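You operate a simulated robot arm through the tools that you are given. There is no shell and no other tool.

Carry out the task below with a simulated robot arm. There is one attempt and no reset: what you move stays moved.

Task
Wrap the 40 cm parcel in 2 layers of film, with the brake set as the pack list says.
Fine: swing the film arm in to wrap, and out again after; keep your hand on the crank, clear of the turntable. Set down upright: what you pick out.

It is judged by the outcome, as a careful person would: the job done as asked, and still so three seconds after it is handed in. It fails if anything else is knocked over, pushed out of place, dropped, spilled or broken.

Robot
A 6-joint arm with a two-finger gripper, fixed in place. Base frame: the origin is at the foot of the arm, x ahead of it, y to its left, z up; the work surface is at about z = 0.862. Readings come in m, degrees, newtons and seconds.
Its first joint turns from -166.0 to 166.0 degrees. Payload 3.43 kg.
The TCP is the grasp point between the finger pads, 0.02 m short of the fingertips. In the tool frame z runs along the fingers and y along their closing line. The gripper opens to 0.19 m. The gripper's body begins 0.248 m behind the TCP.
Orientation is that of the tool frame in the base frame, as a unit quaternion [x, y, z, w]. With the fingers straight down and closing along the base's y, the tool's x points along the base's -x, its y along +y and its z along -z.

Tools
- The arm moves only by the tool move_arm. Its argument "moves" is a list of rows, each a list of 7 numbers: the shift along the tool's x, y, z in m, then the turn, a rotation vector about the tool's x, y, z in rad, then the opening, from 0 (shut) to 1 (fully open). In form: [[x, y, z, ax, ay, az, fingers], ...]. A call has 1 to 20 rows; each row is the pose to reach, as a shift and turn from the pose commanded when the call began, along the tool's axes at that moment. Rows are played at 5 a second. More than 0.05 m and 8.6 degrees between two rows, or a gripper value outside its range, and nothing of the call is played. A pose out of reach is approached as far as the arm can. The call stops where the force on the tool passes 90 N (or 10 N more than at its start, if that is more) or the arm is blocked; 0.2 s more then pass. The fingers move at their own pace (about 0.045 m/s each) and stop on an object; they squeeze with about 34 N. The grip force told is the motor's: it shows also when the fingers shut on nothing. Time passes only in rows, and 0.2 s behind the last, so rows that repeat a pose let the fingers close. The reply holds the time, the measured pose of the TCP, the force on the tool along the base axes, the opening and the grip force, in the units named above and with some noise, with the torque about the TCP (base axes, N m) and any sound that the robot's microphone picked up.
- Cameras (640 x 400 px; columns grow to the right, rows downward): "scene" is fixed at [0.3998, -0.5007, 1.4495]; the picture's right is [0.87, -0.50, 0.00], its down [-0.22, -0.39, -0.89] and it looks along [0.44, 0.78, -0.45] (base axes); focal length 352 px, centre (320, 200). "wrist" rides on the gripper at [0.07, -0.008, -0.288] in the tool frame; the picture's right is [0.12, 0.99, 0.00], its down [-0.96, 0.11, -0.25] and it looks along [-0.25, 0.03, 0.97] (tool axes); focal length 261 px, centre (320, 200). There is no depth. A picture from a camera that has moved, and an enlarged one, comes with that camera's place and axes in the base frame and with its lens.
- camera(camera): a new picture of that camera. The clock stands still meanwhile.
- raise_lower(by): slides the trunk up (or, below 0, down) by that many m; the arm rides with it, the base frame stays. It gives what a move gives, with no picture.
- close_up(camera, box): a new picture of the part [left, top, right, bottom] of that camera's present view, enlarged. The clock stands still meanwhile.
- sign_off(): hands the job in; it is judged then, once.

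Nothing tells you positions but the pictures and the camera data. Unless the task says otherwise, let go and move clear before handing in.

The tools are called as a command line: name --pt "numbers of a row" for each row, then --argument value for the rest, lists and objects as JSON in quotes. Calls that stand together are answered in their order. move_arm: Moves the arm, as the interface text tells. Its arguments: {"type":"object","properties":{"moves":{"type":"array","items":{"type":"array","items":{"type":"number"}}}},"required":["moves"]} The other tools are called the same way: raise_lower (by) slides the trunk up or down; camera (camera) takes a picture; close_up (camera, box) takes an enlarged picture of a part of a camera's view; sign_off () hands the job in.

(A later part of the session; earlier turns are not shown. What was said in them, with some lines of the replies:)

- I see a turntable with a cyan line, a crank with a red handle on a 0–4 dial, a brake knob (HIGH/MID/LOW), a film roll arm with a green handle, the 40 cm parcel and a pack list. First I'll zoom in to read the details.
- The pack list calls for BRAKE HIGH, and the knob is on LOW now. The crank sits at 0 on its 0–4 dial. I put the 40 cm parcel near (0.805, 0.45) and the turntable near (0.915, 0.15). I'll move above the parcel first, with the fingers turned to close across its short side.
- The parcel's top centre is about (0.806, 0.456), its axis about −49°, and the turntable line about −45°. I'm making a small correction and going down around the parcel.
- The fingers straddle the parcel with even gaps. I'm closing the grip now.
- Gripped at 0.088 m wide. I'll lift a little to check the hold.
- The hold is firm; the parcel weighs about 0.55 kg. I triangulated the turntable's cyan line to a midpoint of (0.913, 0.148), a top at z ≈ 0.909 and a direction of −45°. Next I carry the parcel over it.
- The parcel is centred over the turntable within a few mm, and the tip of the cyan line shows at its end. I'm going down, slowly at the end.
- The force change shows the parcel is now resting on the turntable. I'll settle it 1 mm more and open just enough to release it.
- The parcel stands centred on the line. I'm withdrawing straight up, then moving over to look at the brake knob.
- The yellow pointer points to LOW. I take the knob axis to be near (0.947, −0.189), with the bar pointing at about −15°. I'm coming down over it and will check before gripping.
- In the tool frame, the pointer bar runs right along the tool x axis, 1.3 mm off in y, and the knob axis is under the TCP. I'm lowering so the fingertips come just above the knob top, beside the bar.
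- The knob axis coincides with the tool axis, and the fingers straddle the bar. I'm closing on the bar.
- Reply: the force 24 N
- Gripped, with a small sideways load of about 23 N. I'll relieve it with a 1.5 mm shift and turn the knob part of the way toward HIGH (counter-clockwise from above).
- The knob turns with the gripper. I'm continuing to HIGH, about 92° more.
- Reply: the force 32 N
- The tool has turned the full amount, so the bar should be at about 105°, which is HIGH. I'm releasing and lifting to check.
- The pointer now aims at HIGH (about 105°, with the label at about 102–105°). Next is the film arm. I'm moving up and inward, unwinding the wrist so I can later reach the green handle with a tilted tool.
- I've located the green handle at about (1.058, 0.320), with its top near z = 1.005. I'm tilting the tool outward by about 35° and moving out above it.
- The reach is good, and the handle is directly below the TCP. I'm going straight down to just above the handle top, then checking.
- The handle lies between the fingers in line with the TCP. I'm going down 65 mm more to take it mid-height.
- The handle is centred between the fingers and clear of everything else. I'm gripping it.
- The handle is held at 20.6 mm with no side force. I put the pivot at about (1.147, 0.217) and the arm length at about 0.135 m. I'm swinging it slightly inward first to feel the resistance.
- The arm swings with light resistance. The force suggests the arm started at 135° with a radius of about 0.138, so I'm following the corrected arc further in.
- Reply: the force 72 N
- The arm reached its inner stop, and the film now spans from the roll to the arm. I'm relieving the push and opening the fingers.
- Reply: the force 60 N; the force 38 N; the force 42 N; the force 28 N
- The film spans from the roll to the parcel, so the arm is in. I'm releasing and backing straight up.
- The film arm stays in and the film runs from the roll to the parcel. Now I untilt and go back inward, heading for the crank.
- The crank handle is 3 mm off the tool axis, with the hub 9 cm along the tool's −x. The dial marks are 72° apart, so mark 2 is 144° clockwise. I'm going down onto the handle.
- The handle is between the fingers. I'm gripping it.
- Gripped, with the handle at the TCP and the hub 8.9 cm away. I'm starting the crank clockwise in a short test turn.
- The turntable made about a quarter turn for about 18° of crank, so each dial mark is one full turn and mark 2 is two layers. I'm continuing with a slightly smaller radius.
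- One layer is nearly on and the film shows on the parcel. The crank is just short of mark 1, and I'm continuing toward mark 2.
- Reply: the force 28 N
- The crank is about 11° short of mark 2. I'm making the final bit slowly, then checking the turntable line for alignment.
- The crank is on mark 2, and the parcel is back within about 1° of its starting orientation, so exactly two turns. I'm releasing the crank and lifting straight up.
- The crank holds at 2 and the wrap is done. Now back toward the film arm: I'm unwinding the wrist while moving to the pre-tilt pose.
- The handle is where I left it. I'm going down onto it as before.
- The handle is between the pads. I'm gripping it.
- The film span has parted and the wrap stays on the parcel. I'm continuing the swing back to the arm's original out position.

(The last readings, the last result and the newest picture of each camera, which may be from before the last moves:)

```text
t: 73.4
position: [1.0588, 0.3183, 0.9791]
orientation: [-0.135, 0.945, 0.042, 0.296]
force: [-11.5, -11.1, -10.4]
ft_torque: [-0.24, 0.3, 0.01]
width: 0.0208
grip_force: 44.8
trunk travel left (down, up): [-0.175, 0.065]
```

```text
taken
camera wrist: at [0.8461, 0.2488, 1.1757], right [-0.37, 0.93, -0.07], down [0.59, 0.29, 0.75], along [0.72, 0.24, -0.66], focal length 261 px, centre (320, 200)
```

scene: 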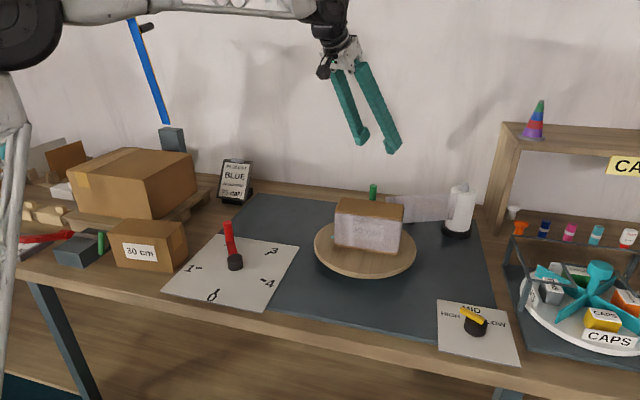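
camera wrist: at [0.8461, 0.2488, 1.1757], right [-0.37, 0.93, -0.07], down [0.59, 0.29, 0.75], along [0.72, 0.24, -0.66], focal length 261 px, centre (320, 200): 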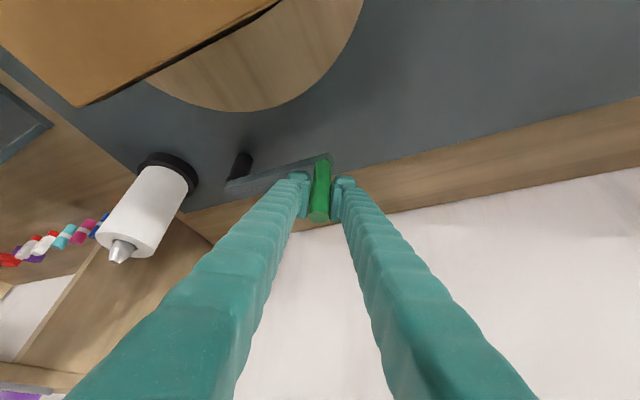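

The arm is back at its outer stop, and the view matches the first one. I'm releasing, lifting clear and retracting.

move_arm --pt "0.0008 -0.0006 -0.0006 0 0 0 0.15" --pt "0.0008 -0.0006 -0.0006 0 0 0 0.25" --pt "0.0008 -0.0006 -0.0006 0 0 0 0.35" --pt "0.0008 -0.0006 -0.0006 0 0 0 0.38" --pt "-0.0115 0 -0.0164 0 0 0 0.38" --pt "-0.0287 0 -0.041 0 0 0 0.38" --pt "-0.0516 0 -0.0737 0 0 0 0.38" --pt "-0.0745 0 -0.1065 0 0 0 0.38" --pt "-0.1 0 -0.1425 0 0 0 0.38"

camera --camera "wrist"

camera --camera "scene"

```text
t: 75.4
position: [1.0586, 0.3211, 1.1536]
orientation: [-0.135, 0.944, 0.043, 0.297]
force: [0.8, 0.2, 0.3]
ft_torque: [-0.01, 0.0, 0.0]
width: 0.0722
grip_force: 0.0
trunk travel left (down, up): [-0.175, 0.065]
```

```text
taken
camera wrist: at [0.8467, 0.2516, 1.3499], right [-0.37, 0.93, -0.07], down [0.59, 0.29, 0.75], along [0.72, 0.24, -0.65], focal length 261 px, centre (320, 200)
```

wrist: 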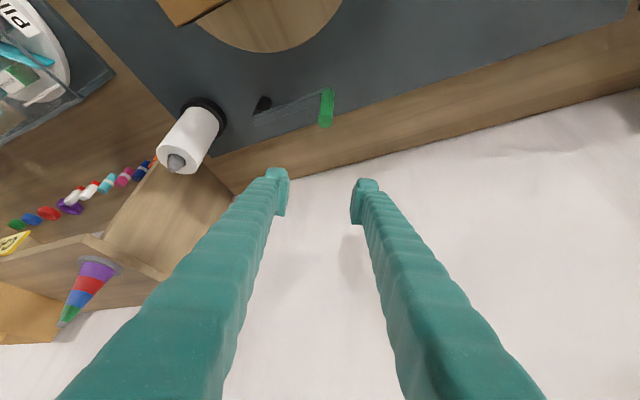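

```text
taken
```

scene: 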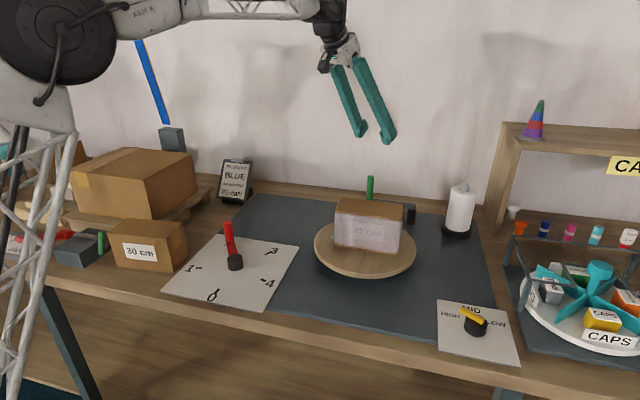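

The film arm is out and the parcel is wrapped and upright. I'm retracting to a clear, upright pose and taking a final look.

move_arm --pt "0.0133 0.001 -0.0108 0 0.06 0 0.38" --pt "0.0333 0.0025 -0.027 0 0.15 0 0.38" --pt "0.0533 0.004 -0.0432 0 0.25 0 0.38" --pt "0.0733 0.0056 -0.0593 0 0.35 0 0.38" --pt "0.0932 0.0071 -0.0755 0 0.45 0 0.38" --pt "0.1132 0.0086 -0.0917 0 0.54 0 0.38" --pt "0.1332 0.0101 -0.1079 0 0.61 0 0.38" --pt "0.165 0.013 -0.134 0 0.61 0 0.38" --pt "0.195 0.016 -0.158 0 0.61 0 0.38" --pt "0.195 0.016 -0.158 0 0.61 0 0.38"

camera --camera "scene"

close_up --camera "scene" --box '[280, 140, 540, 370]'

camera --camera "wrist"

```text
t: 77.6
position: [0.8142, 0.2628, 1.1678]
orientation: [-0.141, 0.99, 0.0, 0.001]
force: [-0.8, -0.2, -0.9]
ft_torque: [0.04, -0.12, -0.01]
width: 0.0721
grip_force: 0.0
trunk travel left (down, up): [-0.175, 0.065]
```

```text
taken
```

scene: 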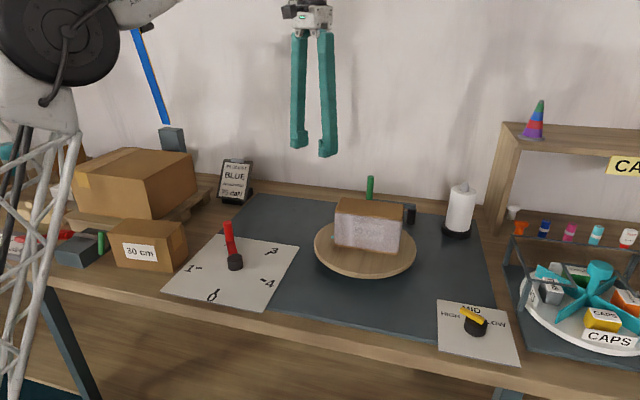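

```text
1.74 times, centred on (410, 255) of scene
camera zoom: at [0.3998, -0.5007, 1.4495], right [0.87, -0.5, 0.0], down [-0.22, -0.39, -0.89], along [0.44, 0.78, -0.45], focal length 611 px, centre (164, 104)
```

zoom: 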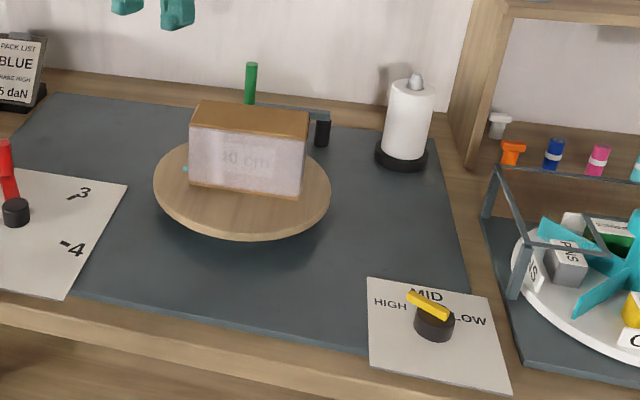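

```text
taken
camera wrist: at [0.749, 0.235, 1.4571], right [-0.39, 0.92, 0.0], down [0.89, 0.38, 0.25], along [0.23, 0.1, -0.97], focal length 261 px, centre (320, 200)
```

wrist: 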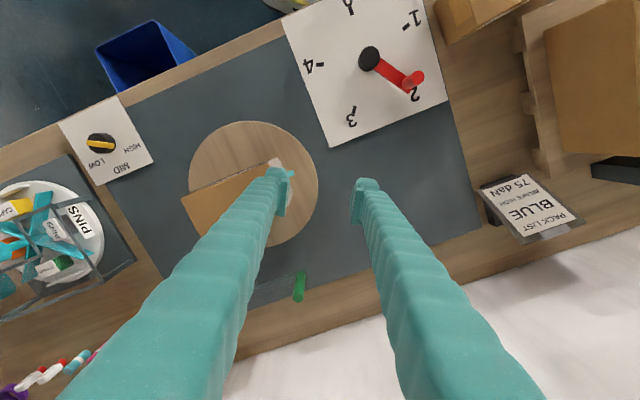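

The parcel stands upright with two layers of film, the brake is on HIGH, the crank is at mark 2 and the film arm is out. Nothing else was disturbed and the hand is clear, so I'm handing in.

sign_off

```text
The job is handed in.
```

The 40 cm parcel is wrapped in 2 layers of film and stands upright on the turntable. I've handed the job in; no verdict came back with the hand-in.

- **Brake:** I turned the knob from LOW to HIGH before wrapping, as the pack list says.
- **Film arm:** I swung it in to its stop before cranking, then back out to where it started. The film parted as it swung out, and the wrap stayed on the parcel.
- **Layers:** One dial mark on the crank is one full turn of the turntable. I turned it from 0 to mark 2, and the parcel came back to its starting position.

In the final pictures nothing else had been knocked or moved, and the gripper was empty and clear.
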